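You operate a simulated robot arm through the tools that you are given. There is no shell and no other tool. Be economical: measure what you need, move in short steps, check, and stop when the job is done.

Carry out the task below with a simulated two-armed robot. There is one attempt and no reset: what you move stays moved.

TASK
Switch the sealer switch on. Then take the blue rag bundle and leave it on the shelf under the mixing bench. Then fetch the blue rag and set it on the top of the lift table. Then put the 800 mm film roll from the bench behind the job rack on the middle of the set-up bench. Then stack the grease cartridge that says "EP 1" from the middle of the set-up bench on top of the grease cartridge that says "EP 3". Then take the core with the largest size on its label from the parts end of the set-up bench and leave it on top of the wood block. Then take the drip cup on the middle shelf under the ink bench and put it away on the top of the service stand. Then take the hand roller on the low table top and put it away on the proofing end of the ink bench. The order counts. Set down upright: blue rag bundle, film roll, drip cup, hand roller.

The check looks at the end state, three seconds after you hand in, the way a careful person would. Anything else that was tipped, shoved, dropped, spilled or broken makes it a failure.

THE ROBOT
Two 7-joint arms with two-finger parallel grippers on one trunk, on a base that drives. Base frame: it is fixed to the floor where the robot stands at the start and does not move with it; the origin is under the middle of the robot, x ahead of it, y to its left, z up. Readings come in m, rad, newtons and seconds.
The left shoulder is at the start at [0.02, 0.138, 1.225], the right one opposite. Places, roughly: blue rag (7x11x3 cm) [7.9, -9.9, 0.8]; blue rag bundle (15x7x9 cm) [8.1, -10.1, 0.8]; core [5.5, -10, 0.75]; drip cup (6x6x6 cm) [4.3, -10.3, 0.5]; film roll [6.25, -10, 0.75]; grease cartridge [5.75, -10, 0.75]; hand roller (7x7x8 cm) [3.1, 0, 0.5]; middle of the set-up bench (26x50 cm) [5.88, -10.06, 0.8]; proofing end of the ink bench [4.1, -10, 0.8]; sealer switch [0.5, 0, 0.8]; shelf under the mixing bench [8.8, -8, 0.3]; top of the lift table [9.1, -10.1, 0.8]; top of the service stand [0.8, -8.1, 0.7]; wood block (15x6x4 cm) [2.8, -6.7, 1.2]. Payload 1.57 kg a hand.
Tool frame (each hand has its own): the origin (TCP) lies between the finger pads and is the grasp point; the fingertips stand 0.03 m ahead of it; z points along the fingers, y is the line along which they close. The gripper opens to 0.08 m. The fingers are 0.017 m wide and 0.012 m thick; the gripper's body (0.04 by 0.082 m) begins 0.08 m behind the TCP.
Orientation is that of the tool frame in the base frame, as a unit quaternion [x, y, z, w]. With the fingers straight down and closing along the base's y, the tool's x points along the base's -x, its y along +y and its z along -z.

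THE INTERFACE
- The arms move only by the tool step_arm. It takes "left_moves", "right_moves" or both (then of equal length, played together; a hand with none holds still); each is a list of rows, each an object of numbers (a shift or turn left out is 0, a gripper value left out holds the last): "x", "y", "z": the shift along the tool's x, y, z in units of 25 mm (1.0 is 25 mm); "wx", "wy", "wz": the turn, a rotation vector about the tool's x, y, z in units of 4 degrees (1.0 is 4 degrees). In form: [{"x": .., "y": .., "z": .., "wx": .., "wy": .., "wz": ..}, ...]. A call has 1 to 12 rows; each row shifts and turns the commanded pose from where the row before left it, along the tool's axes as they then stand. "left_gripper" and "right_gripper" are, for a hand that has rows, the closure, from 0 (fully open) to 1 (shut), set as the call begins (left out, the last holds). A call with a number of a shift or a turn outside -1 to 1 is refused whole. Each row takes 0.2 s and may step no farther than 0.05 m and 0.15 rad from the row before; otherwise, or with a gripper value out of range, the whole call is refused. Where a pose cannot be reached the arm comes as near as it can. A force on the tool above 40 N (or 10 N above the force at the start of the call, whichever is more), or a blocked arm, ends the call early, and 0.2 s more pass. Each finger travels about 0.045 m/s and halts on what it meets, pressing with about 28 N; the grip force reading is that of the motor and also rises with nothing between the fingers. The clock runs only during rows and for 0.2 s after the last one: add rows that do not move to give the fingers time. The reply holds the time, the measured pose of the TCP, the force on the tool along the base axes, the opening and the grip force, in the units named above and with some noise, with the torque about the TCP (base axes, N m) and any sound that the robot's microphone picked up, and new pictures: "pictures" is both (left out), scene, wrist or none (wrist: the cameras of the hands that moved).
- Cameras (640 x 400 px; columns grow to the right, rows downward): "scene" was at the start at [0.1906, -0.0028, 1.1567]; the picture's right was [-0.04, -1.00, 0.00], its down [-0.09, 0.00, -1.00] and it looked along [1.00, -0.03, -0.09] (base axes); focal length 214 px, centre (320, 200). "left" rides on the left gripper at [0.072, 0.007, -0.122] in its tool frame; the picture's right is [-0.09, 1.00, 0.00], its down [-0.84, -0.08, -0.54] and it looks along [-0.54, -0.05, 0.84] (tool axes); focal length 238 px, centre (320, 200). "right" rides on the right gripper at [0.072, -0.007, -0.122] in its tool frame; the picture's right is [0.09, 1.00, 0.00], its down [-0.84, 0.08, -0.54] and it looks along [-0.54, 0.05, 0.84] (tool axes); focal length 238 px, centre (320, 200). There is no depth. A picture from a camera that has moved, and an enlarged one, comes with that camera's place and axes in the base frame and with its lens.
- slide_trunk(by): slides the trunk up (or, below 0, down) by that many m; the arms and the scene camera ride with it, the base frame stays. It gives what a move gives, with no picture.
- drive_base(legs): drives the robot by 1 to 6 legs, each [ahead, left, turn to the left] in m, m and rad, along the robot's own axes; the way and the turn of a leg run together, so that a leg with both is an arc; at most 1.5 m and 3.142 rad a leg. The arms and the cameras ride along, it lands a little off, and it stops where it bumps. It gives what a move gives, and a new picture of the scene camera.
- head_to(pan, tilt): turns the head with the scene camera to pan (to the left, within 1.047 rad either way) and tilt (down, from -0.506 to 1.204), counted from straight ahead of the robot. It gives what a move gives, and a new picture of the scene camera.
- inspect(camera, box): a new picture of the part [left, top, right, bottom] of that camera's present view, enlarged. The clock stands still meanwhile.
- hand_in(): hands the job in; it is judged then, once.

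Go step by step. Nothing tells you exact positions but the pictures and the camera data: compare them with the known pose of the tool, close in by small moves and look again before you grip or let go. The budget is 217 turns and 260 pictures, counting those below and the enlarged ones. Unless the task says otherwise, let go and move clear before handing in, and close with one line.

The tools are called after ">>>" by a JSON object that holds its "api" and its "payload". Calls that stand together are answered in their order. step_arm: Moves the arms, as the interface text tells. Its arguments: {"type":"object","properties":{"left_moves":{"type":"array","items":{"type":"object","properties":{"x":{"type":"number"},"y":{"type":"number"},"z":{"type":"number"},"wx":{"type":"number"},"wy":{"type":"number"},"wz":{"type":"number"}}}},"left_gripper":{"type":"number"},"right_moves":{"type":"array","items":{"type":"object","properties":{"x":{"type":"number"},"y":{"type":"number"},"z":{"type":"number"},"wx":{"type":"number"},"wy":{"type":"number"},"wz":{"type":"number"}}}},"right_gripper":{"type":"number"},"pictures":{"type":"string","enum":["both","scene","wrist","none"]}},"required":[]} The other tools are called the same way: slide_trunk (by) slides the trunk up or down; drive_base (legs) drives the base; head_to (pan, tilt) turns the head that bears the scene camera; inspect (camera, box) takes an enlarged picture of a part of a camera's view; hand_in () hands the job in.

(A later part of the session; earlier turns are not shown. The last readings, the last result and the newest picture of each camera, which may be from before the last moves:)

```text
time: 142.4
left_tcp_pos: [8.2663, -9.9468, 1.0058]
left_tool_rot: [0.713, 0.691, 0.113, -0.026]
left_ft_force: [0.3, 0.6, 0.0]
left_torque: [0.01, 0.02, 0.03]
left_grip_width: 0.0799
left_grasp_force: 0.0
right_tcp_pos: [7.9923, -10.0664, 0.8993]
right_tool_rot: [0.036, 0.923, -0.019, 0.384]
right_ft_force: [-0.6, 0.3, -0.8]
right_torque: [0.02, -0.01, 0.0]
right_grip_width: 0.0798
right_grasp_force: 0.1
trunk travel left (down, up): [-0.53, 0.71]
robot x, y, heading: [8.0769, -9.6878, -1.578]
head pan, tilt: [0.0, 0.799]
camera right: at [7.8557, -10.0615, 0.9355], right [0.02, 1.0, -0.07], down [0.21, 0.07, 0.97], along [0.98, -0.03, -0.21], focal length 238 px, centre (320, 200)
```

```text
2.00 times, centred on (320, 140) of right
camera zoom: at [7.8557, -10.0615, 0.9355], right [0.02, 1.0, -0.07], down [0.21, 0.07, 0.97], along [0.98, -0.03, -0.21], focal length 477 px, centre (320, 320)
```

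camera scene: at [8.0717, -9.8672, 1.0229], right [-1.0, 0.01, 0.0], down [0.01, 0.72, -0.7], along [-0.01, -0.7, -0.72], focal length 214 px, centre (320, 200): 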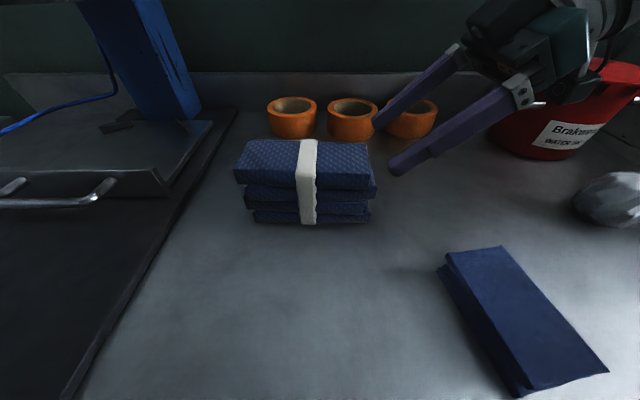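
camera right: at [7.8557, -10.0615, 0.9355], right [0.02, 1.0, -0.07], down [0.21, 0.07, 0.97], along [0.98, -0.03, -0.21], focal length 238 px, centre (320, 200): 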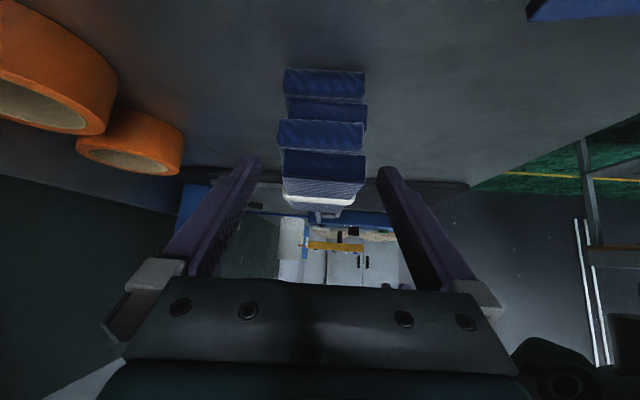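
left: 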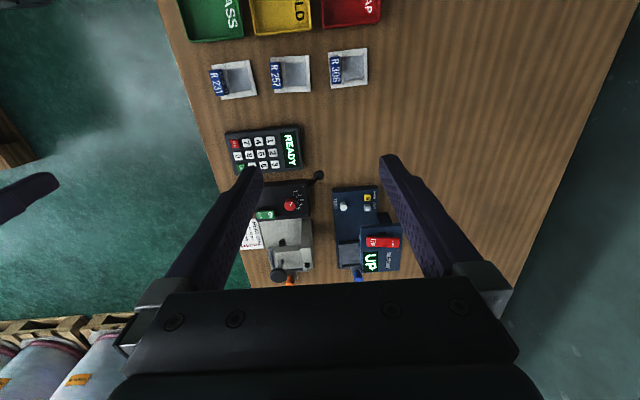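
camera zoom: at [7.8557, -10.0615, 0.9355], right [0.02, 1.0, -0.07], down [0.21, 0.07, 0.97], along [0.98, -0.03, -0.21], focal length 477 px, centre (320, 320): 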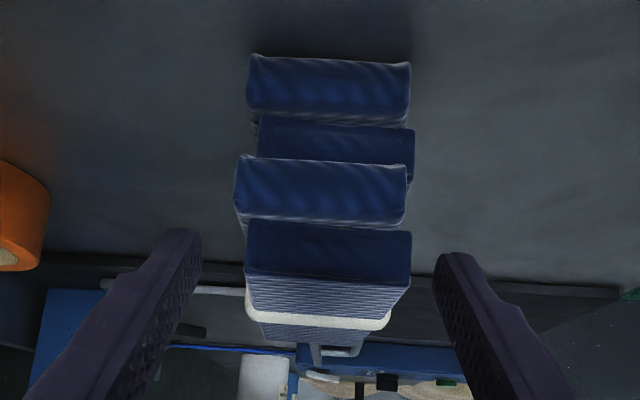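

Well centred. Advance along the tool.

>>> {"api": "step_arm", "payload": {"right_moves": [{"z": 0.6, "y": 0.06}, {"z": 0.6}, {"z": 0.6}, {"z": 0.6}, {"z": 0.6}, {"z": 0.5}, {"x": 0.25, "z": 0.25}, {}], "pictures": "both"}}

```text
time: 144.2
left_tcp_pos: [8.2666, -9.947, 1.0066]
left_tool_rot: [0.713, 0.691, 0.112, -0.026]
left_ft_force: [0.1, 0.0, 0.7]
left_torque: [-0.06, -0.02, 0.01]
left_grip_width: 0.08
left_grasp_force: 0.1
right_tcp_pos: [8.0561, -10.0702, 0.8304]
right_tool_rot: [0.036, 0.923, -0.019, 0.383]
right_ft_force: [-1.0, 0.2, 0.1]
right_torque: [0.0, -0.02, -0.04]
right_grip_width: 0.0801
right_grasp_force: 0.0
trunk travel left (down, up): [-0.53, 0.71]
robot x, y, heading: [8.0737, -9.6861, -1.58]
head pan, tilt: [0.0, 0.799]
camera scene: at [8.0717, -9.8672, 1.0229], right [-1.0, 0.01, 0.0], down [0.01, 0.72, -0.7], along [-0.01, -0.7, -0.72], focal length 214 px, centre (320, 200)
camera right: at [7.9189, -10.0646, 0.8648], right [0.02, 1.0, -0.07], down [0.21, 0.07, 0.97], along [0.98, -0.03, -0.21], focal length 238 px, centre (320, 200)
```

scene: 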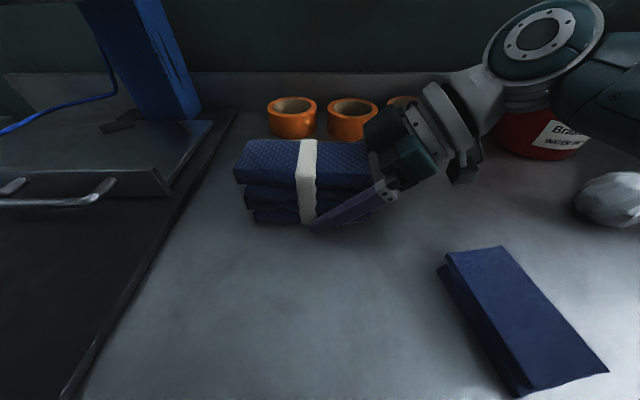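
right: 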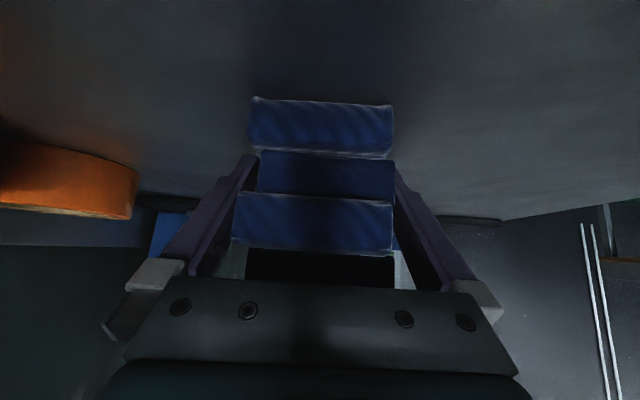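

The bundle is between the fingers with no contact. Close the grip.

>>> {"api": "step_arm", "payload": {"right_moves": [{}, {}, {}, {}], "right_gripper": 1, "pictures": "none"}}

>>> {"api": "slide_trunk", "payload": {"by": 0.15}}

>>> {"api": "inspect", "payload": {"camera": "scene", "box": [0, 0, 640, 400]}}

```text
time: 145.2
left_tcp_pos: [8.2658, -9.9469, 1.0061]
left_tool_rot: [0.713, 0.691, 0.113, -0.025]
left_ft_force: [0.2, 0.7, -0.5]
left_torque: [0.0, -0.01, -0.04]
left_grip_width: 0.0801
left_grasp_force: 0.1
right_tcp_pos: [8.056, -10.0675, 0.8286]
right_tool_rot: [0.036, 0.922, -0.019, 0.384]
right_ft_force: [-0.4, 0.3, 0.7]
right_torque: [0.12, -0.17, 0.09]
right_grip_width: 0.0678
right_grasp_force: 27.9
trunk travel left (down, up): [-0.53, 0.71]
robot x, y, heading: [8.0723, -9.6857, -1.578]
head pan, tilt: [0.0, 0.799]
```

```text
time: 146.9
left_tcp_pos: [8.2674, -9.9463, 1.1561]
left_tool_rot: [0.714, 0.691, 0.112, -0.025]
left_ft_force: [-0.1, -0.3, -0.6]
left_torque: [0.02, 0.01, 0.01]
left_grip_width: 0.08
left_grasp_force: 0.2
right_tcp_pos: [8.0576, -10.0677, 0.9786]
right_tool_rot: [0.036, 0.923, -0.019, 0.384]
right_ft_force: [0.0, -0.3, -1.3]
right_torque: [-0.02, 0.03, 0.02]
right_grip_width: 0.0677
right_grasp_force: 28.1
trunk travel left (down, up): [-0.68, 0.56]
robot x, y, heading: [8.0739, -9.6911, -1.581]
head pan, tilt: [0.0, 0.799]
```

```text
1.00 times, centred on (320, 200) of scene (not enlarged: the box is as wide or as high as the picture)
camera zoom: at [8.0717, -9.8671, 1.1728], right [-1.0, 0.01, 0.0], down [0.01, 0.72, -0.7], along [-0.01, -0.7, -0.72], focal length 214 px, centre (320, 200)
```

zoom: 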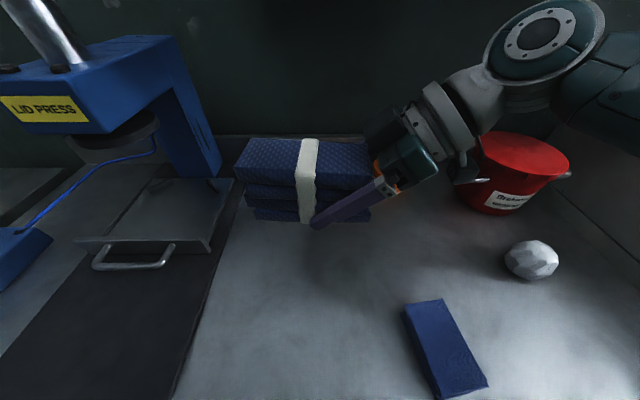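

Bundle held and lifted. I back away and turn to face the mixing bench.

>>> {"api": "drive_base", "payload": {"legs": [[-0.55, 0, 0], [0, 0, 1.57]]}}

>>> {"api": "head_to", "payload": {"pan": 0.8, "tilt": 0.5}}

```text
time: 153.8
left_tcp_pos: [8.3441, -8.9581, 1.1565]
left_tool_rot: [0.024, 0.993, 0.062, -0.097]
left_ft_force: [-0.2, 0.9, 0.2]
left_torque: [0.02, 0.01, 0.0]
left_grip_width: 0.0801
left_grasp_force: 0.1
right_tcp_pos: [8.4635, -9.1702, 0.978]
right_tool_rot: [-0.621, 0.683, 0.256, 0.287]
right_ft_force: [1.5, -0.2, -2.2]
right_torque: [-0.03, 0.0, 0.04]
right_grip_width: 0.0676
right_grasp_force: 28.5
trunk travel left (down, up): [-0.68, 0.56]
robot x, y, heading: [8.0827, -9.1457, -0.024]
head pan, tilt: [0.0, 0.799]
camera scene: at [8.2609, -9.1496, 1.1728], right [-0.03, -1.0, 0.0], down [-0.72, 0.02, -0.7], along [0.7, -0.02, -0.72], focal length 214 px, centre (320, 200)
```

scene: 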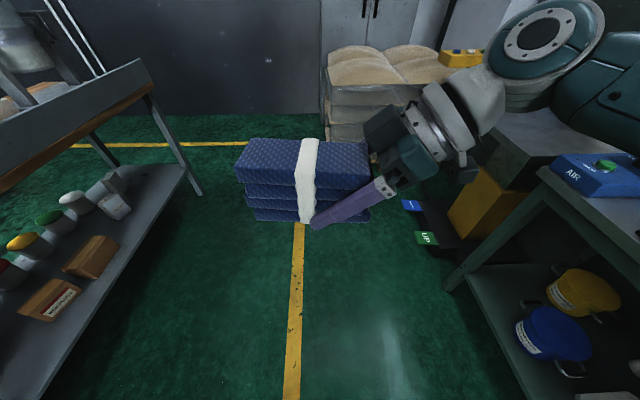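

```text
time: 155.0
left_tcp_pos: [8.3452, -8.9584, 1.1552]
left_tool_rot: [0.025, 0.993, 0.063, -0.097]
left_ft_force: [0.1, -0.4, -0.5]
left_torque: [0.01, -0.01, 0.03]
left_grip_width: 0.08
left_grasp_force: 0.1
right_tcp_pos: [8.4635, -9.1702, 0.9779]
right_tool_rot: [-0.622, 0.683, 0.256, 0.286]
right_ft_force: [0.4, 0.1, -2.0]
right_torque: [0.0, 0.0, 0.01]
right_grip_width: 0.0679
right_grasp_force: 27.8
trunk travel left (down, up): [-0.68, 0.56]
robot x, y, heading: [8.0788, -9.146, -0.028]
head pan, tilt: [0.799, 0.499]
camera scene: at [8.2455, -9.084, 1.1988], right [0.7, -0.72, 0.0], down [-0.34, -0.33, -0.88], along [0.63, 0.61, -0.48], focal length 214 px, centre (320, 200)
```

scene: 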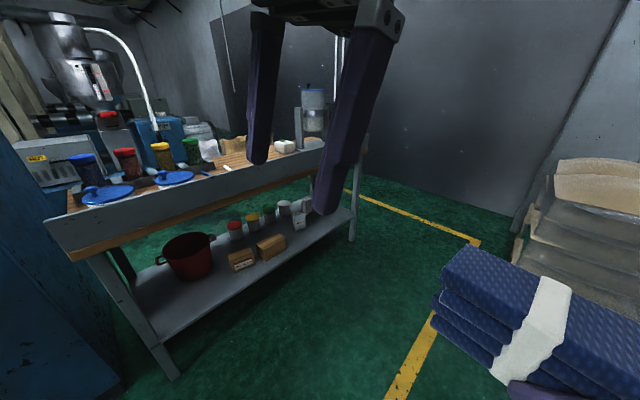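

With the shelf front edge at y≈−8.27, z≈0.3, there seems to be free space near x≈9.25. I turn to face it, strafe over, and rotate the wrist back to point forward.

>>> {"api": "drive_base", "payload": {"legs": [[0, 0, 1.6], [0, -1.1, 0]]}}

>>> {"api": "step_arm", "payload": {"right_moves": [{"wx": 1, "wz": 1}, {"wx": 1, "wz": 1}, {"wx": 1, "wz": 1}, {"wx": 1, "wz": 1}, {"wx": 1, "wz": 1}, {"wx": 1, "wz": 1}, {"wx": 1, "wz": 1}, {"wx": 1, "wz": 1}], "pictures": "none"}}

>>> {"api": "head_to", "payload": {"pan": 0, "tilt": 0.7}}

```text
time: 164.5
left_tcp_pos: [8.9918, -8.8857, 1.1561]
left_tool_rot: [-0.693, 0.711, -0.026, -0.113]
left_ft_force: [0.9, -0.3, 1.0]
left_torque: [-0.01, -0.01, -0.01]
left_grip_width: 0.08
left_grasp_force: 0.1
right_tcp_pos: [9.2014, -8.7611, 0.9789]
right_tool_rot: [0.923, -0.033, -0.384, -0.017]
right_ft_force: [-0.4, 0.6, -1.6]
right_torque: [0.0, -0.05, -0.01]
right_grip_width: 0.0679
right_grasp_force: 28.1
trunk travel left (down, up): [-0.68, 0.56]
robot x, y, heading: [9.1837, -9.1437, 1.574]
head pan, tilt: [0.799, 0.499]
camera scene: at [9.1193, -8.9796, 1.1988], right [0.7, 0.72, 0.0], down [0.34, -0.33, -0.88], along [-0.63, 0.61, -0.48], focal length 214 px, centre (320, 200)
```

scene: 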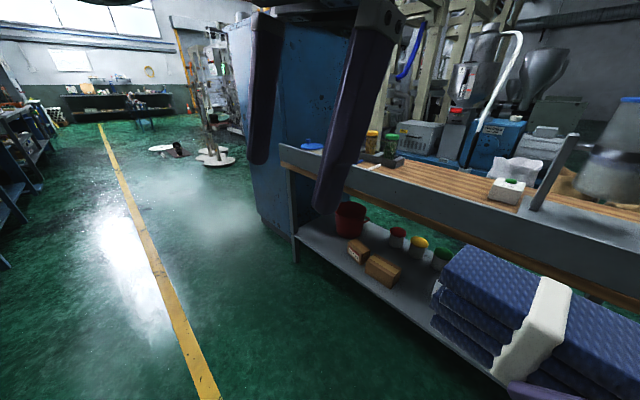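

```text
time: 166.3
left_tcp_pos: [8.9914, -8.8846, 1.1566]
left_tool_rot: [-0.694, 0.711, -0.025, -0.113]
left_ft_force: [-0.6, 0.7, 0.0]
left_torque: [0.02, -0.01, 0.02]
left_grip_width: 0.0801
left_grasp_force: 0.1
right_tcp_pos: [9.2011, -8.7621, 0.9787]
right_tool_rot: [0.838, -0.386, -0.351, -0.163]
right_ft_force: [-0.4, -0.5, -1.6]
right_torque: [-0.06, -0.04, 0.04]
right_grip_width: 0.068
right_grasp_force: 28.3
trunk travel left (down, up): [-0.68, 0.56]
robot x, y, heading: [9.1895, -9.1459, 1.569]
head pan, tilt: [0.799, 0.499]
```

```text
time: 167.4
left_tcp_pos: [8.99, -8.8847, 1.1556]
left_tool_rot: [-0.694, 0.711, -0.025, -0.112]
left_ft_force: [-0.7, -0.4, -0.5]
left_torque: [0.0, 0.01, 0.02]
left_grip_width: 0.0801
left_grasp_force: 0.0
right_tcp_pos: [9.2002, -8.7616, 0.9787]
right_tool_rot: [0.838, -0.385, -0.35, -0.163]
right_ft_force: [0.1, -0.1, -1.2]
right_torque: [-0.01, -0.02, -0.01]
right_grip_width: 0.068
right_grasp_force: 28.2
trunk travel left (down, up): [-0.68, 0.56]
robot x, y, heading: [9.185, -9.1413, 1.566]
head pan, tilt: [0.0, 0.7]
camera scene: at [9.1845, -8.9582, 1.1811], right [1.0, 0.0, 0.0], down [0.0, -0.64, -0.77], along [0.0, 0.77, -0.64], focal length 214 px, centre (320, 200)
```

scene: 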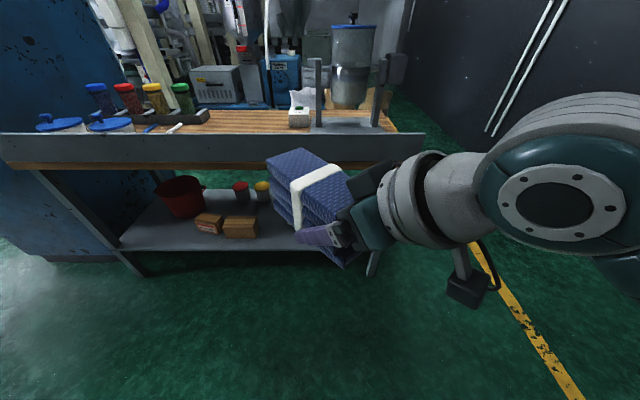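

Continue rotating the wrist to point forward, retract the left hand, and lower the trunk to see the shelf.

>>> {"api": "step_arm", "payload": {"right_moves": [{"wx": 1, "wz": 1}, {"wx": 1, "wz": 1}, {"wx": 1, "wz": 1}, {"wx": 1, "wz": 1}, {"wx": 1, "wz": 1}, {"wx": 1, "wz": 1}, {"wx": 1, "wz": 1}, {"wx": 1, "wz": 1}], "left_moves": [{"x": 0.6}, {"x": 0.6}, {"x": 0.6}, {"x": 0.6}, {"x": 0.6}, {"x": 0.6}, {}, {}], "pictures": "none"}}

>>> {"api": "slide_trunk", "payload": {"by": -0.4}}

>>> {"api": "head_to", "payload": {"pan": 0, "tilt": 0.45}}

```text
time: 168.8
left_tcp_pos: [8.9794, -8.9912, 1.153]
left_tool_rot: [-0.687, 0.698, -0.049, -0.194]
left_ft_force: [-0.7, 0.0, 0.7]
left_torque: [0.01, 0.02, -0.01]
left_grip_width: 0.08
left_grasp_force: 0.0
right_tcp_pos: [9.2012, -8.7601, 0.9782]
right_tool_rot: [0.695, -0.607, -0.29, -0.253]
right_ft_force: [-0.4, 0.5, -1.5]
right_torque: [-0.05, 0.02, 0.03]
right_grip_width: 0.0678
right_grasp_force: 28.0
trunk travel left (down, up): [-0.68, 0.56]
robot x, y, heading: [9.1843, -9.146, 1.571]
head pan, tilt: [0.0, 0.7]
stopped in row 6 (left hand): the arm was blocked; the commanded pose is now the measured one
```

```text
time: 172.7
left_tcp_pos: [8.9784, -8.9903, 0.7534]
left_tool_rot: [-0.687, 0.699, -0.048, -0.194]
left_ft_force: [-0.8, 0.3, 0.0]
left_torque: [-0.01, 0.0, 0.0]
left_grip_width: 0.08
left_grasp_force: 0.1
right_tcp_pos: [9.201, -8.7604, 0.578]
right_tool_rot: [0.696, -0.606, -0.291, -0.253]
right_ft_force: [-0.3, 1.0, -1.2]
right_torque: [-0.04, 0.0, -0.01]
right_grip_width: 0.0676
right_grasp_force: 27.6
trunk travel left (down, up): [-0.28, 0.96]
robot x, y, heading: [9.1862, -9.1411, 1.568]
head pan, tilt: [0.0, 0.7]
```

```text
time: 173.4
left_tcp_pos: [8.9788, -8.9899, 0.7534]
left_tool_rot: [-0.687, 0.699, -0.048, -0.194]
left_ft_force: [-1.1, -0.3, -0.8]
left_torque: [0.0, 0.0, -0.01]
left_grip_width: 0.08
left_grasp_force: 0.1
right_tcp_pos: [9.1997, -8.7607, 0.5786]
right_tool_rot: [0.695, -0.606, -0.292, -0.253]
right_ft_force: [-0.5, 0.0, -1.3]
right_torque: [-0.03, 0.0, 0.02]
right_grip_width: 0.0677
right_grasp_force: 27.8
trunk travel left (down, up): [-0.28, 0.96]
robot x, y, heading: [9.1854, -9.1413, 1.57]
head pan, tilt: [0.0, 0.45]
camera scene: at [9.1845, -8.9513, 0.8032], right [1.0, 0.0, 0.0], down [0.0, -0.44, -0.9], along [0.0, 0.9, -0.44], focal length 214 px, centre (320, 200)
```

scene: 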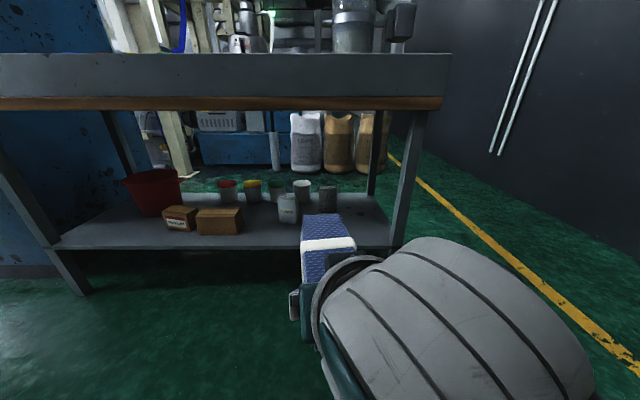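

There is free shelf space around x≈9.34 right of the cups. I finish the wrist yaw, lower to just above the shelf level, and drive in.

>>> {"api": "step_arm", "payload": {"right_moves": [{"wx": 0.75, "wz": 0.75}, {"wx": 0.75, "wz": 0.75}, {}], "pictures": "none"}}

>>> {"api": "slide_trunk", "payload": {"by": -0.15}}

>>> {"api": "drive_base", "payload": {"legs": [[0, -0.145, 0], [0.3, 0, 0]]}}

>>> {"api": "inspect", "payload": {"camera": "right", "box": [0, 0, 640, 400]}}

```text
time: 174.2
left_tcp_pos: [8.9802, -8.9894, 0.7529]
left_tool_rot: [-0.686, 0.699, -0.048, -0.194]
left_ft_force: [-0.7, -0.6, -0.7]
left_torque: [-0.02, -0.04, 0.0]
left_grip_width: 0.0798
left_grasp_force: 0.0
right_tcp_pos: [9.2007, -8.7597, 0.578]
right_tool_rot: [-0.649, 0.657, 0.271, 0.273]
right_ft_force: [0.5, -0.2, -1.2]
right_torque: [-0.01, 0.0, 0.01]
right_grip_width: 0.0677
right_grasp_force: 28.2
trunk travel left (down, up): [-0.28, 0.96]
robot x, y, heading: [9.1918, -9.1465, 1.568]
head pan, tilt: [0.0, 0.45]
```

```text
time: 176.0
left_tcp_pos: [8.9794, -8.99, 0.6039]
left_tool_rot: [-0.687, 0.699, -0.048, -0.194]
left_ft_force: [0.2, 0.6, -0.7]
left_torque: [0.03, -0.01, -0.01]
left_grip_width: 0.0801
left_grasp_force: 0.0
right_tcp_pos: [9.2004, -8.7599, 0.4278]
right_tool_rot: [-0.648, 0.657, 0.272, 0.274]
right_ft_force: [-0.8, -0.4, -1.2]
right_torque: [-0.06, -0.02, -0.02]
right_grip_width: 0.0677
right_grasp_force: 27.5
trunk travel left (down, up): [-0.13, 1.11]
robot x, y, heading: [9.1834, -9.1438, 1.565]
head pan, tilt: [0.0, 0.45]
```

```text
time: 179.0
left_tcp_pos: [9.1232, -8.692, 0.6033]
left_tool_rot: [-0.687, 0.698, -0.049, -0.195]
left_ft_force: [-0.2, -0.4, 0.1]
left_torque: [-0.01, -0.01, -0.01]
left_grip_width: 0.0799
left_grasp_force: 0.0
right_tcp_pos: [9.3431, -8.4619, 0.4285]
right_tool_rot: [-0.65, 0.656, 0.272, 0.272]
right_ft_force: [-0.3, 0.5, -2.3]
right_torque: [-0.04, -0.01, -0.02]
right_grip_width: 0.0679
right_grasp_force: 27.7
trunk travel left (down, up): [-0.13, 1.11]
robot x, y, heading: [9.3336, -8.8423, 1.572]
head pan, tilt: [0.0, 0.45]
camera scene: at [9.3285, -8.6517, 0.6531], right [1.0, 0.0, 0.0], down [0.0, -0.44, -0.9], along [0.0, 0.9, -0.44], focal length 214 px, centre (320, 200)
```

scene: 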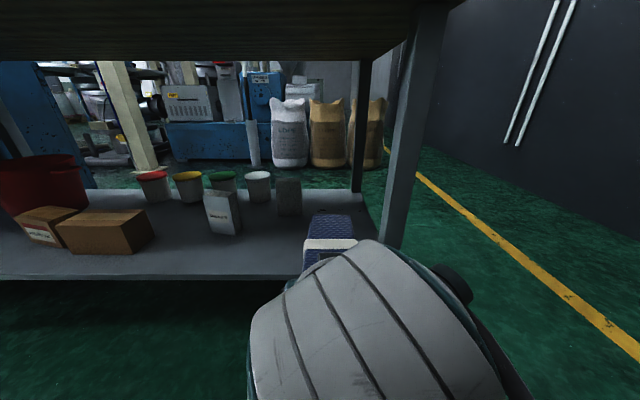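

```text
1.00 times, centred on (320, 200) of right (not enlarged: the box is as wide or as high as the picture)
camera zoom: at [9.3493, -8.5982, 0.464], right [-1.0, -0.06, -0.06], down [-0.07, 0.2, 0.98], along [-0.04, 0.98, -0.21], focal length 238 px, centre (320, 200)
```

zoom: 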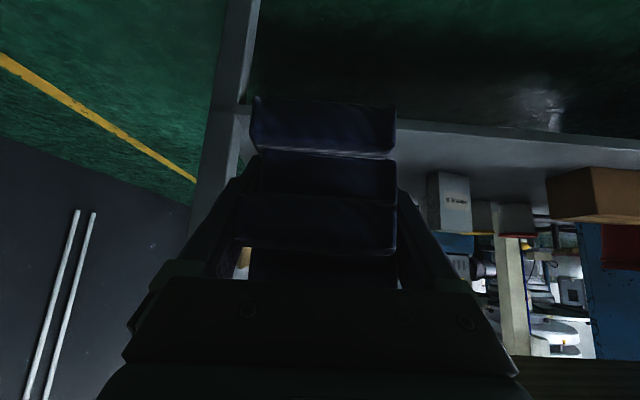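

Clear path between the cups and the right leg. Drive in 0.27 m.

>>> {"api": "drive_base", "payload": {"legs": [[0.27, 0.01, 0]]}}

>>> {"api": "inspect", "payload": {"camera": "right", "box": [0, 0, 640, 400]}}

```text
time: 180.9
left_tcp_pos: [9.1114, -8.431, 0.6043]
left_tool_rot: [-0.689, 0.697, -0.048, -0.194]
left_ft_force: [0.4, -0.2, -0.6]
left_torque: [0.02, -0.02, 0.03]
left_grip_width: 0.0797
left_grasp_force: 0.0
right_tcp_pos: [9.3322, -8.1988, 0.4285]
right_tool_rot: [-0.651, 0.654, 0.273, 0.272]
right_ft_force: [0.2, 0.1, -0.7]
right_torque: [-0.06, 0.0, -0.02]
right_grip_width: 0.068
right_grasp_force: 27.8
trunk travel left (down, up): [-0.13, 1.11]
robot x, y, heading: [9.319, -8.5803, 1.572]
head pan, tilt: [0.0, 0.45]
camera scene: at [9.3171, -8.3904, 0.6532], right [1.0, 0.0, 0.0], down [0.0, -0.44, -0.9], along [0.0, 0.9, -0.44], focal length 214 px, centre (320, 200)
```

scene: 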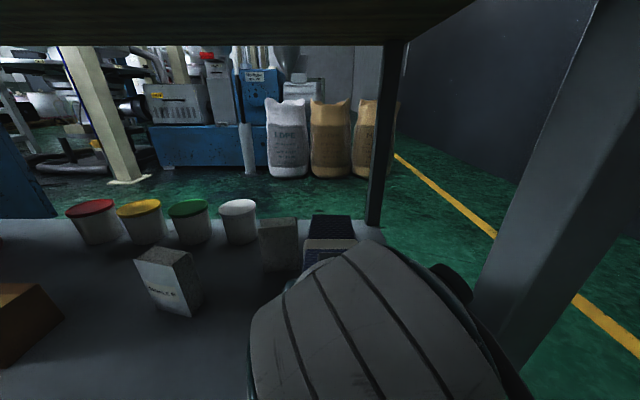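

```text
1.00 times, centred on (320, 200) of right (not enlarged: the box is as wide or as high as the picture)
camera zoom: at [9.3377, -8.3368, 0.464], right [-1.0, -0.06, -0.06], down [-0.07, 0.2, 0.98], along [-0.05, 0.98, -0.21], focal length 238 px, centre (320, 200)
```

zoom: 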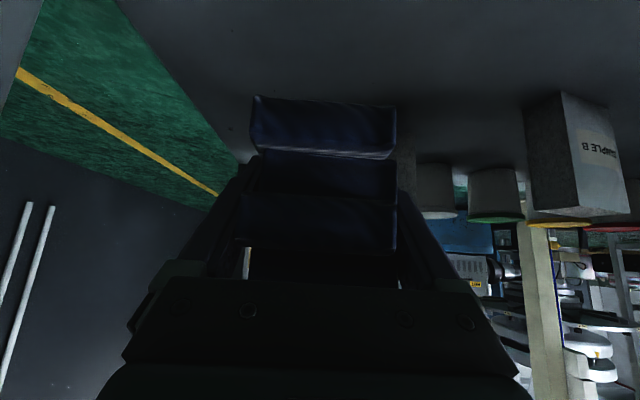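

Positioned. Lower gently until the bundle touches the shelf.

>>> {"api": "slide_trunk", "payload": {"by": -0.045}}

>>> {"api": "step_arm", "payload": {"right_moves": [{"x": 0.14, "z": 0.14}, {"x": 0.14, "z": 0.14}, {"x": 0.14, "z": 0.14}, {"x": 0.14, "z": 0.14}, {"x": 0.14, "z": 0.14}, {"x": 0.14, "z": 0.14}], "pictures": "wrist"}}

```text
time: 181.7
left_tcp_pos: [9.1127, -8.4308, 0.5583]
left_tool_rot: [-0.688, 0.697, -0.05, -0.194]
left_ft_force: [-0.5, -0.3, 0.3]
left_torque: [0.02, 0.02, -0.01]
left_grip_width: 0.0799
left_grasp_force: 0.1
right_tcp_pos: [9.3313, -8.1996, 0.3832]
right_tool_rot: [-0.65, 0.655, 0.272, 0.272]
right_ft_force: [0.4, 0.1, -1.8]
right_torque: [-0.03, -0.02, 0.02]
right_grip_width: 0.0679
right_grasp_force: 28.3
trunk travel left (down, up): [-0.085, 1.155]
robot x, y, heading: [9.3142, -8.5807, 1.578]
head pan, tilt: [0.0, 0.45]
```

```text
time: 183.1
left_tcp_pos: [9.1128, -8.4308, 0.5587]
left_tool_rot: [-0.688, 0.698, -0.049, -0.194]
left_ft_force: [0.8, 0.4, -0.8]
left_torque: [0.02, 0.01, -0.01]
left_grip_width: 0.0802
left_grasp_force: 0.0
right_tcp_pos: [9.3306, -8.1995, 0.3522]
right_tool_rot: [-0.651, 0.654, 0.272, 0.272]
right_ft_force: [0.2, 0.1, -0.9]
right_torque: [-0.08, 0.01, -0.02]
right_grip_width: 0.0679
right_grasp_force: 27.4
trunk travel left (down, up): [-0.085, 1.155]
robot x, y, heading: [9.3178, -8.5837, 1.573]
head pan, tilt: [0.0, 0.45]
camera right: at [9.3372, -8.3367, 0.3889], right [-1.0, -0.06, -0.06], down [-0.07, 0.2, 0.98], along [-0.05, 0.98, -0.21], focal length 238 px, centre (320, 200)
```

right: 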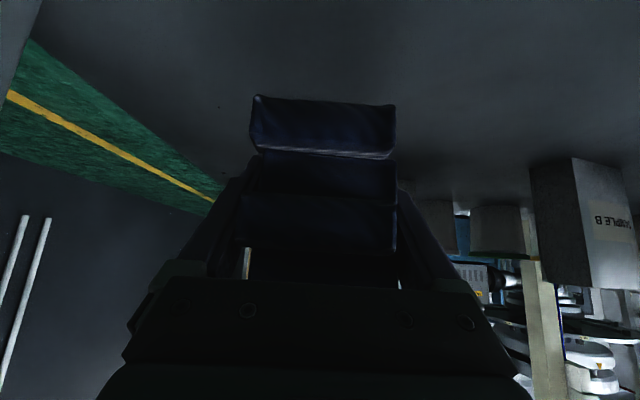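

>>> {"api": "step_arm", "payload": {"right_moves": [{"x": 0.11, "z": 0.11}, {"x": 0.11, "z": 0.11}, {"x": 0.11, "z": 0.11}, {"x": 0.11, "z": 0.11}, {"x": 0.11, "z": 0.11}, {"x": 0.11, "z": 0.11}, {"x": 0.11, "z": 0.11}, {"x": 0.11, "z": 0.11}], "pictures": "wrist"}}

```text
time: 184.9
left_tcp_pos: [9.1134, -8.4303, 0.5577]
left_tool_rot: [-0.688, 0.697, -0.049, -0.195]
left_ft_force: [0.3, -0.3, 0.4]
left_torque: [-0.03, -0.04, 0.0]
left_grip_width: 0.0801
left_grasp_force: 0.1
right_tcp_pos: [9.3453, -8.1997, 0.3144]
right_tool_rot: [0.657, -0.648, -0.26, -0.285]
right_ft_force: [-0.8, 0.0, -1.4]
right_torque: [-0.03, -0.01, 0.02]
right_grip_width: 0.0677
right_grasp_force: 27.8
trunk travel left (down, up): [-0.085, 1.155]
robot x, y, heading: [9.3179, -8.581, 1.576]
head pan, tilt: [0.0, 0.45]
camera right: at [9.3499, -8.337, 0.3515], right [-0.99, -0.06, -0.1], down [-0.11, 0.2, 0.97], along [-0.04, 0.98, -0.21], focal length 238 px, centre (320, 200)
```

right: 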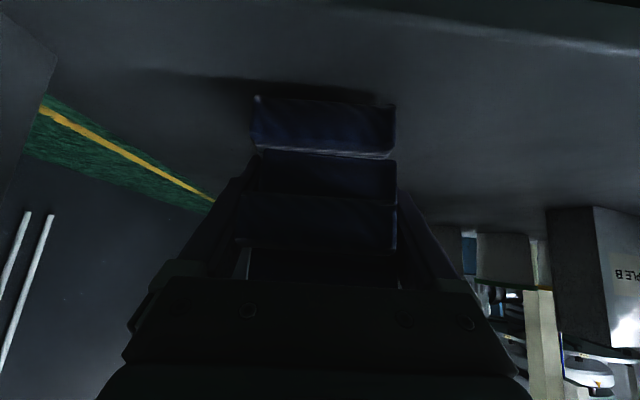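

No contact yet; the shelf is lower (~0.25) than thought and the arm is near its limit. I raise the arm, go 5 cm deeper, and use the trunk to lower.

>>> {"api": "step_arm", "payload": {"right_moves": [{"x": -0.2, "z": -0.2}, {"x": -0.2, "z": -0.2}, {"x": -0.2, "z": -0.2}, {"x": -0.2, "z": -0.2}, {"x": -0.2, "z": -0.2}, {"x": -0.2, "z": -0.2}], "pictures": "none"}}

>>> {"api": "drive_base", "payload": {"legs": [[0.05, 0.0, 0]]}}

>>> {"api": "slide_trunk", "payload": {"by": -0.04}}

>>> {"api": "inspect", "payload": {"camera": "right", "box": [0, 0, 640, 400]}}

```text
time: 186.5
left_tcp_pos: [9.1124, -8.4315, 0.5572]
left_tool_rot: [-0.688, 0.698, -0.048, -0.195]
left_ft_force: [0.3, 0.2, -0.1]
left_torque: [-0.02, -0.01, 0.01]
left_grip_width: 0.0799
left_grasp_force: 0.0
right_tcp_pos: [9.3731, -8.1985, 0.3471]
right_tool_rot: [0.667, -0.634, -0.235, -0.312]
right_ft_force: [-0.4, -0.8, -1.1]
right_torque: [-0.02, -0.01, -0.01]
right_grip_width: 0.068
right_grasp_force: 28.0
trunk travel left (down, up): [-0.085, 1.155]
robot x, y, heading: [9.3161, -8.5802, 1.574]
head pan, tilt: [0.0, 0.45]
stopped in row 6 (right hand): the arm was blocked; the commanded pose is now the measured one
```

```text
time: 187.5
left_tcp_pos: [9.1146, -8.4344, 0.5545]
left_tool_rot: [-0.69, 0.693, -0.06, -0.203]
left_ft_force: [0.7, -0.1, 0.8]
left_torque: [0.02, 0.0, -0.02]
left_grip_width: 0.0801
left_grasp_force: 0.0
right_tcp_pos: [9.3735, -8.2045, 0.3362]
right_tool_rot: [0.675, -0.633, -0.226, -0.305]
right_ft_force: [-0.7, 1.0, -1.7]
right_torque: [-0.05, -0.02, -0.01]
right_grip_width: 0.0677
right_grasp_force: 27.9
trunk travel left (down, up): [-0.085, 1.155]
robot x, y, heading: [9.3193, -8.5497, 1.585]
head pan, tilt: [0.0, 0.45]
stopped in leg 1: the robot was blocked; the commanded pose is now the measured one
camera scene: at [9.3179, -8.3912, 0.6037], right [1.0, 0.01, 0.0], down [0.01, -0.46, -0.89], along [-0.01, 0.89, -0.46], focal length 214 px, centre (320, 200)
```

scene: 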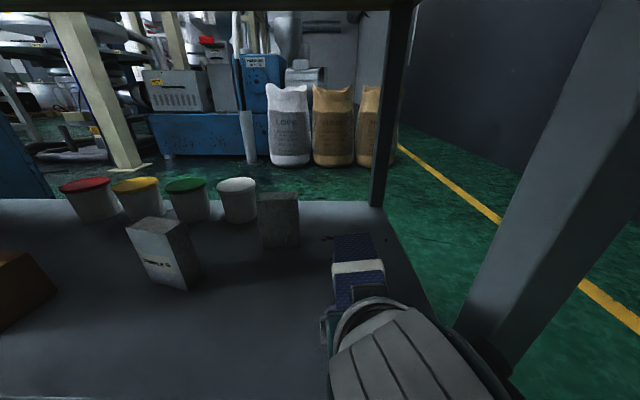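

```text
time: 188.1
left_tcp_pos: [9.1133, -8.435, 0.5214]
left_tool_rot: [-0.69, 0.693, -0.059, -0.202]
left_ft_force: [0.3, -0.7, 0.8]
left_torque: [0.01, -0.02, 0.03]
left_grip_width: 0.0798
left_grasp_force: 0.0
right_tcp_pos: [9.3721, -8.2013, 0.3113]
right_tool_rot: [0.671, -0.631, -0.236, -0.311]
right_ft_force: [-0.6, -6.1, 14.2]
right_torque: [-0.96, 0.46, 0.16]
right_grip_width: 0.0675
right_grasp_force: 28.1
trunk travel left (down, up): [-0.053, 1.187]
robot x, y, heading: [9.3216, -8.5502, 1.581]
head pan, tilt: [0.0, 0.45]
stopped: the force on the tool passed its limit at 102 N (the readings are from after the stop); the commanded pose is now the measured one
```

```text
1.00 times, centred on (320, 200) of right (not enlarged: the box is as wide or as high as the picture)
camera zoom: at [9.3758, -8.3381, 0.3479], right [-0.98, -0.08, -0.18], down [-0.2, 0.2, 0.96], along [-0.04, 0.98, -0.21], focal length 238 px, centre (320, 200)
```

zoom: 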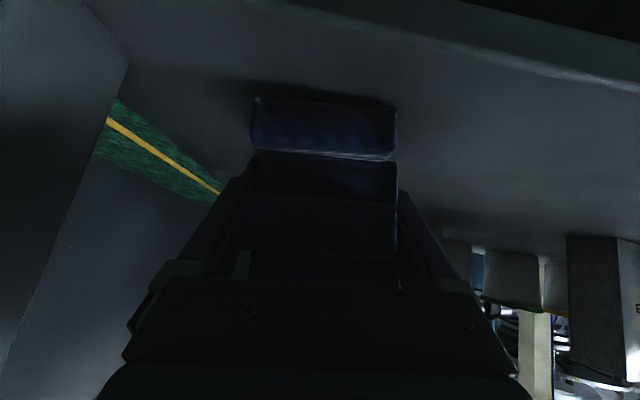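

The arm drifted (roll) and contact was made; I release pressure by raising the trunk, back off, and re-level the hand higher relative to the shoulder.

>>> {"api": "slide_trunk", "payload": {"by": 0.08}}

>>> {"api": "drive_base", "payload": {"legs": [[-0.3, 0.0, 0]]}}

>>> {"api": "step_arm", "payload": {"right_moves": [{"wx": -0.53, "wz": 0.71}, {"wx": -0.53, "wz": 0.71}, {}], "pictures": "both"}}

```text
time: 189.3
left_tcp_pos: [9.1216, -8.4364, 0.6013]
left_tool_rot: [-0.687, 0.695, -0.063, -0.203]
left_ft_force: [-1.2, -0.6, -0.8]
left_torque: [-0.02, -0.03, 0.03]
left_grip_width: 0.0802
left_grasp_force: 0.0
right_tcp_pos: [9.3812, -8.2053, 0.3926]
right_tool_rot: [0.671, -0.632, -0.231, -0.311]
right_ft_force: [-0.3, -0.2, -2.3]
right_torque: [-0.05, -0.02, -0.04]
right_grip_width: 0.0678
right_grasp_force: 28.0
trunk travel left (down, up): [-0.133, 1.107]
robot x, y, heading: [9.318, -8.5468, 1.583]
head pan, tilt: [0.0, 0.45]
```

```text
time: 191.4
left_tcp_pos: [9.1151, -8.7008, 0.6059]
left_tool_rot: [-0.691, 0.694, -0.049, -0.194]
left_ft_force: [0.3, 1.0, 0.2]
left_torque: [-0.03, 0.02, -0.01]
left_grip_width: 0.08
left_grasp_force: 0.1
right_tcp_pos: [9.3731, -8.4619, 0.4021]
right_tool_rot: [0.667, -0.628, -0.244, -0.319]
right_ft_force: [0.3, 0.7, -1.4]
right_torque: [-0.05, 0.01, -0.01]
right_grip_width: 0.068
right_grasp_force: 28.0
trunk travel left (down, up): [-0.133, 1.107]
robot x, y, heading: [9.3249, -8.8493, 1.581]
head pan, tilt: [0.0, 0.45]
camera scene: at [9.3196, -8.6576, 0.6565], right [1.0, 0.01, 0.0], down [0.01, -0.43, -0.9], along [-0.01, 0.9, -0.43], focal length 214 px, centre (320, 200)
```

scene: 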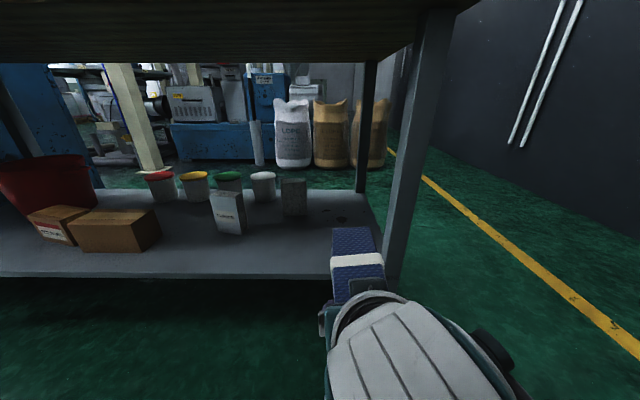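

```text
time: 192.2
left_tcp_pos: [9.1153, -8.7003, 0.6067]
left_tool_rot: [-0.691, 0.695, -0.051, -0.194]
left_ft_force: [0.5, -0.1, -0.1]
left_torque: [-0.01, 0.03, -0.03]
left_grip_width: 0.0798
left_grasp_force: 0.0
right_tcp_pos: [9.3729, -8.4618, 0.4011]
right_tool_rot: [-0.647, 0.651, 0.282, 0.28]
right_ft_force: [-0.1, 0.5, -1.6]
right_torque: [-0.06, -0.02, 0.02]
right_grip_width: 0.068
right_grasp_force: 28.4
trunk travel left (down, up): [-0.133, 1.107]
robot x, y, heading: [9.3215, -8.856, 1.584]
head pan, tilt: [0.0, 0.45]
camera scene: at [9.3196, -8.6587, 0.6563], right [1.0, 0.01, 0.0], down [0.01, -0.44, -0.9], along [-0.01, 0.9, -0.44], focal length 214 px, centre (320, 200)
camera right: at [9.3794, -8.6006, 0.4335], right [-1.0, -0.06, -0.06], down [-0.07, 0.18, 0.98], along [-0.04, 0.98, -0.18], focal length 238 px, centre (320, 200)
```

scene: 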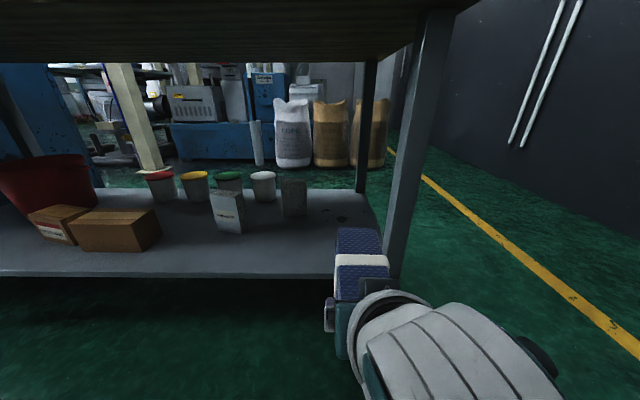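
right: 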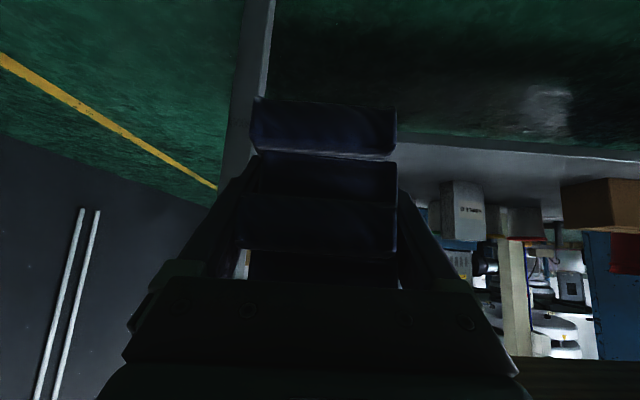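

I'll use a spot farther left (x≈9.26) away from the leg. Raise arm relative to shoulder, strafe left, lower trunk, drive in stopping short of the previous block.

>>> {"api": "step_arm", "payload": {"right_moves": [{"x": -0.424, "z": -0.141}, {"x": -0.424, "z": -0.141}, {"x": -0.424, "z": -0.141}, {"x": -0.424, "z": -0.141}, {"x": -0.424, "z": -0.141}, {}], "pictures": "none"}}

>>> {"api": "slide_trunk", "payload": {"by": -0.1}}

>>> {"api": "drive_base", "payload": {"legs": [[0, 0.11, -0.012], [0.27, 0, 0]]}}

>>> {"api": "inspect", "payload": {"camera": "right", "box": [0, 0, 640, 400]}}

```text
time: 193.6
left_tcp_pos: [9.1146, -8.7007, 0.6064]
left_tool_rot: [-0.691, 0.695, -0.05, -0.194]
left_ft_force: [1.2, 0.2, -0.3]
left_torque: [0.01, 0.02, -0.01]
left_grip_width: 0.0797
left_grasp_force: 0.0
right_tcp_pos: [9.389, -8.4427, 0.4465]
right_tool_rot: [0.654, -0.644, -0.265, -0.296]
right_ft_force: [0.1, -0.3, -1.8]
right_torque: [-0.03, 0.02, 0.0]
right_grip_width: 0.0676
right_grasp_force: 28.0
trunk travel left (down, up): [-0.133, 1.107]
robot x, y, heading: [9.3239, -8.8543, 1.586]
head pan, tilt: [0.0, 0.45]
```

```text
time: 194.9
left_tcp_pos: [9.1142, -8.701, 0.506]
left_tool_rot: [-0.692, 0.694, -0.05, -0.194]
left_ft_force: [0.2, 0.1, -0.2]
left_torque: [0.02, -0.01, -0.01]
left_grip_width: 0.08
left_grasp_force: 0.1
right_tcp_pos: [9.3904, -8.4401, 0.3475]
right_tool_rot: [0.651, -0.645, -0.267, -0.297]
right_ft_force: [-0.1, 0.6, -1.1]
right_torque: [-0.01, 0.0, 0.0]
right_grip_width: 0.0678
right_grasp_force: 28.2
trunk travel left (down, up): [-0.033, 1.207]
robot x, y, heading: [9.326, -8.849, 1.579]
head pan, tilt: [0.0, 0.45]
```

```text
time: 197.6
left_tcp_pos: [9.0087, -8.4296, 0.5064]
left_tool_rot: [-0.686, 0.699, -0.05, -0.195]
left_ft_force: [-0.8, -0.3, -0.2]
left_torque: [0.01, 0.0, -0.03]
left_grip_width: 0.08
left_grasp_force: 0.1
right_tcp_pos: [9.2876, -8.1733, 0.3451]
right_tool_rot: [-0.648, 0.65, 0.263, 0.298]
right_ft_force: [0.4, 0.4, -1.5]
right_torque: [-0.05, -0.01, 0.01]
right_grip_width: 0.0678
right_grasp_force: 27.7
trunk travel left (down, up): [-0.033, 1.207]
robot x, y, heading: [9.214, -8.5759, 1.568]
head pan, tilt: [0.0, 0.45]
camera scene: at [9.2145, -8.3899, 0.5555], right [1.0, 0.0, 0.0], down [0.0, -0.44, -0.9], along [0.0, 0.9, -0.44], focal length 214 px, centre (320, 200)
```

scene: 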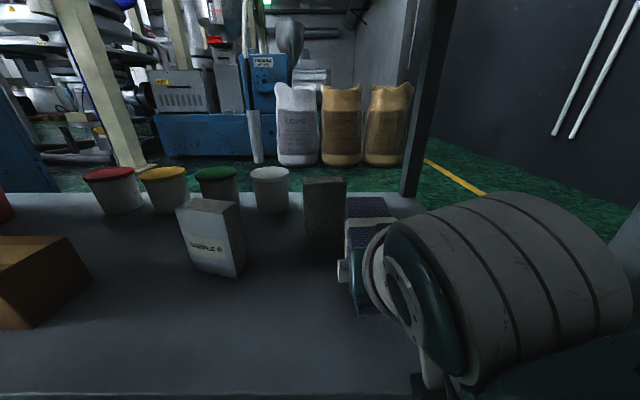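

```text
1.00 times, centred on (320, 200) of right (not enlarged: the box is as wide or as high as the picture)
camera zoom: at [9.2897, -8.3111, 0.3777], right [-0.99, -0.04, -0.11], down [-0.12, 0.18, 0.98], along [-0.02, 0.98, -0.18], focal length 238 px, centre (320, 200)
```

zoom: 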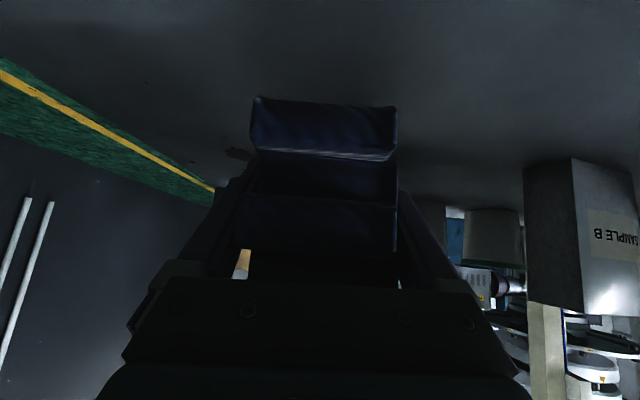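

Good location. Fix the small roll and lower slowly.

>>> {"api": "step_arm", "payload": {"right_moves": [{"wx": -0.25, "wz": 0.35}, {"x": 0.14, "z": 0.14}, {"x": 0.14, "z": 0.14}, {"x": 0.14, "z": 0.14}, {"x": 0.11, "z": 0.11}, {"x": 0.11, "z": 0.11}, {"x": 0.11, "z": 0.11}], "pictures": "wrist"}}

```text
time: 199.2
left_tcp_pos: [9.0095, -8.4281, 0.5057]
left_tool_rot: [-0.686, 0.699, -0.05, -0.195]
left_ft_force: [0.1, 0.9, 0.0]
left_torque: [-0.02, -0.02, 0.0]
left_grip_width: 0.0802
left_grasp_force: 0.1
right_tcp_pos: [9.2966, -8.1711, 0.3166]
right_tool_rot: [-0.645, 0.653, 0.264, 0.297]
right_ft_force: [-0.1, -0.5, -1.7]
right_torque: [-0.03, -0.03, -0.01]
right_grip_width: 0.0678
right_grasp_force: 28.5
trunk travel left (down, up): [-0.033, 1.207]
robot x, y, heading: [9.2159, -8.5791, 1.564]
head pan, tilt: [0.0, 0.45]
camera right: at [9.2972, -8.3091, 0.3494], right [-0.99, -0.03, -0.1], down [-0.11, 0.18, 0.98], along [-0.01, 0.98, -0.18], focal length 238 px, centre (320, 200)
```

right: 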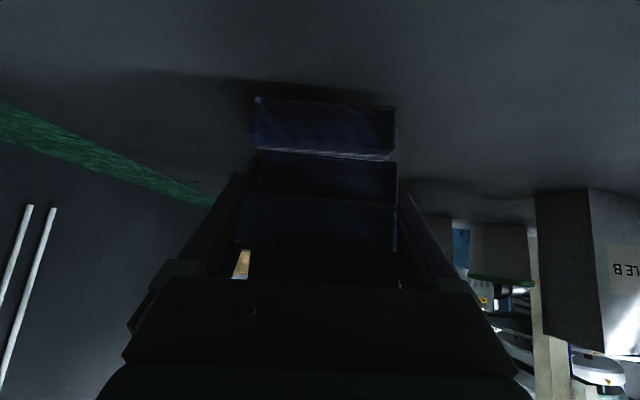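

>>> {"api": "slide_trunk", "payload": {"by": -0.008}}

>>> {"api": "step_arm", "payload": {"right_moves": [{"x": 0.06, "z": 0.06}, {"x": 0.06, "z": 0.06}, {"x": 0.06, "z": 0.06}, {}], "pictures": "wrist"}}

```text
time: 199.8
left_tcp_pos: [9.0092, -8.4291, 0.4974]
left_tool_rot: [-0.685, 0.7, -0.05, -0.195]
left_ft_force: [-0.6, -0.8, 0.5]
left_torque: [-0.01, 0.02, 0.02]
left_grip_width: 0.0803
left_grasp_force: 0.0
right_tcp_pos: [9.2951, -8.1696, 0.3106]
right_tool_rot: [-0.644, 0.652, 0.267, 0.298]
right_ft_force: [1.6, -3.6, 15.8]
right_torque: [-0.92, 0.56, 0.2]
right_grip_width: 0.0681
right_grasp_force: 28.1
trunk travel left (down, up): [-0.025, 1.215]
robot x, y, heading: [9.2119, -8.5741, 1.569]
head pan, tilt: [0.0, 0.45]
```

```text
time: 200.4
left_tcp_pos: [9.0102, -8.4294, 0.4965]
left_tool_rot: [-0.686, 0.699, -0.049, -0.195]
left_ft_force: [0.3, -0.4, 0.4]
left_torque: [-0.02, 0.03, 0.01]
left_grip_width: 0.08
left_grasp_force: 0.0
right_tcp_pos: [9.2984, -8.1689, 0.3097]
right_tool_rot: [-0.644, 0.648, 0.268, 0.305]
right_ft_force: [-2.9, -5.9, 14.8]
right_torque: [-0.94, 0.63, 0.11]
right_grip_width: 0.068
right_grasp_force: 28.0
trunk travel left (down, up): [-0.025, 1.215]
robot x, y, heading: [9.2144, -8.5794, 1.564]
head pan, tilt: [0.0, 0.45]
stopped in row 3 (right hand): the force on the tool passed its limit at 45 N (the readings are from after the stop); the commanded pose is now the measured one
camera right: at [9.2996, -8.3073, 0.3385], right [-0.99, -0.04, -0.11], down [-0.12, 0.16, 0.98], along [-0.02, 0.99, -0.17], focal length 238 px, centre (320, 200)
```

right: 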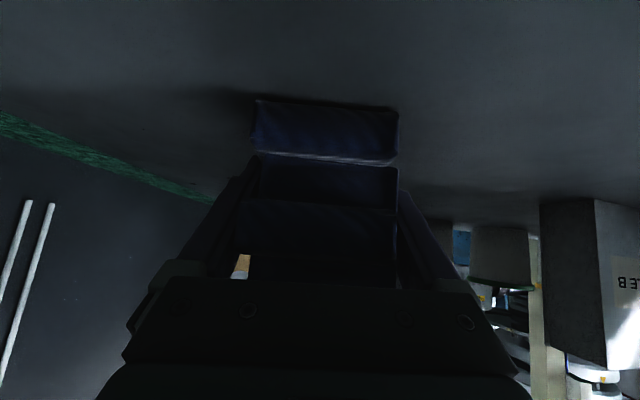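

Contact at one corner: slightly pitched/rolled. I'll level the hand a bit while on contact, then release.

>>> {"api": "step_arm", "payload": {"right_moves": [{"x": -0.1, "z": -0.1, "wx": -0.2, "wy": 0.3, "wz": 0.27}, {"wx": -0.2, "wy": 0.3, "wz": 0.27}, {"x": 0.06, "z": 0.06}, {}], "pictures": "none"}}

```text
time: 201.4
left_tcp_pos: [9.0084, -8.4296, 0.4976]
left_tool_rot: [-0.685, 0.7, -0.05, -0.196]
left_ft_force: [0.0, -0.1, 0.3]
left_torque: [0.01, -0.02, -0.02]
left_grip_width: 0.0797
left_grasp_force: 0.1
right_tcp_pos: [9.3013, -8.1705, 0.3079]
right_tool_rot: [-0.644, 0.661, 0.266, 0.279]
right_ft_force: [-2.6, -14.3, 20.1]
right_torque: [-0.09, 0.89, 0.63]
right_grip_width: 0.0679
right_grasp_force: 27.9
trunk travel left (down, up): [-0.025, 1.215]
robot x, y, heading: [9.2112, -8.5777, 1.568]
head pan, tilt: [0.0, 0.45]
```

Pitch is level now with the bottom left edge on the shelf. Release.

>>> {"api": "step_arm", "payload": {"right_moves": [{}, {}, {}], "right_gripper": 0, "pictures": "wrist"}}

```text
time: 202.2
left_tcp_pos: [9.0102, -8.4293, 0.4966]
left_tool_rot: [-0.685, 0.7, -0.049, -0.196]
left_ft_force: [0.7, -0.9, 0.5]
left_torque: [0.02, 0.03, -0.04]
left_grip_width: 0.0799
left_grasp_force: 0.0
right_tcp_pos: [9.3048, -8.1701, 0.3073]
right_tool_rot: [-0.643, 0.663, 0.264, 0.28]
right_ft_force: [3.4, -16.6, 25.7]
right_torque: [-0.05, 0.91, 0.59]
right_grip_width: 0.0768
right_grasp_force: 0.1
trunk travel left (down, up): [-0.025, 1.215]
robot x, y, heading: [9.2138, -8.5788, 1.569]
head pan, tilt: [0.0, 0.45]
camera right: at [9.3063, -8.307, 0.3435], right [-1.0, -0.03, -0.08], down [-0.08, 0.21, 0.98], along [-0.01, 0.98, -0.21], focal length 238 px, centre (320, 200)
```

right: 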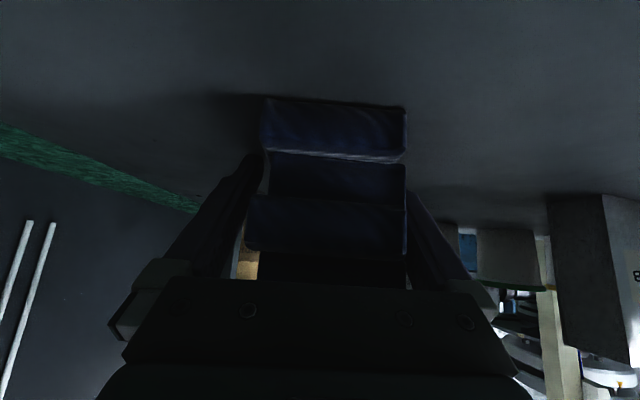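

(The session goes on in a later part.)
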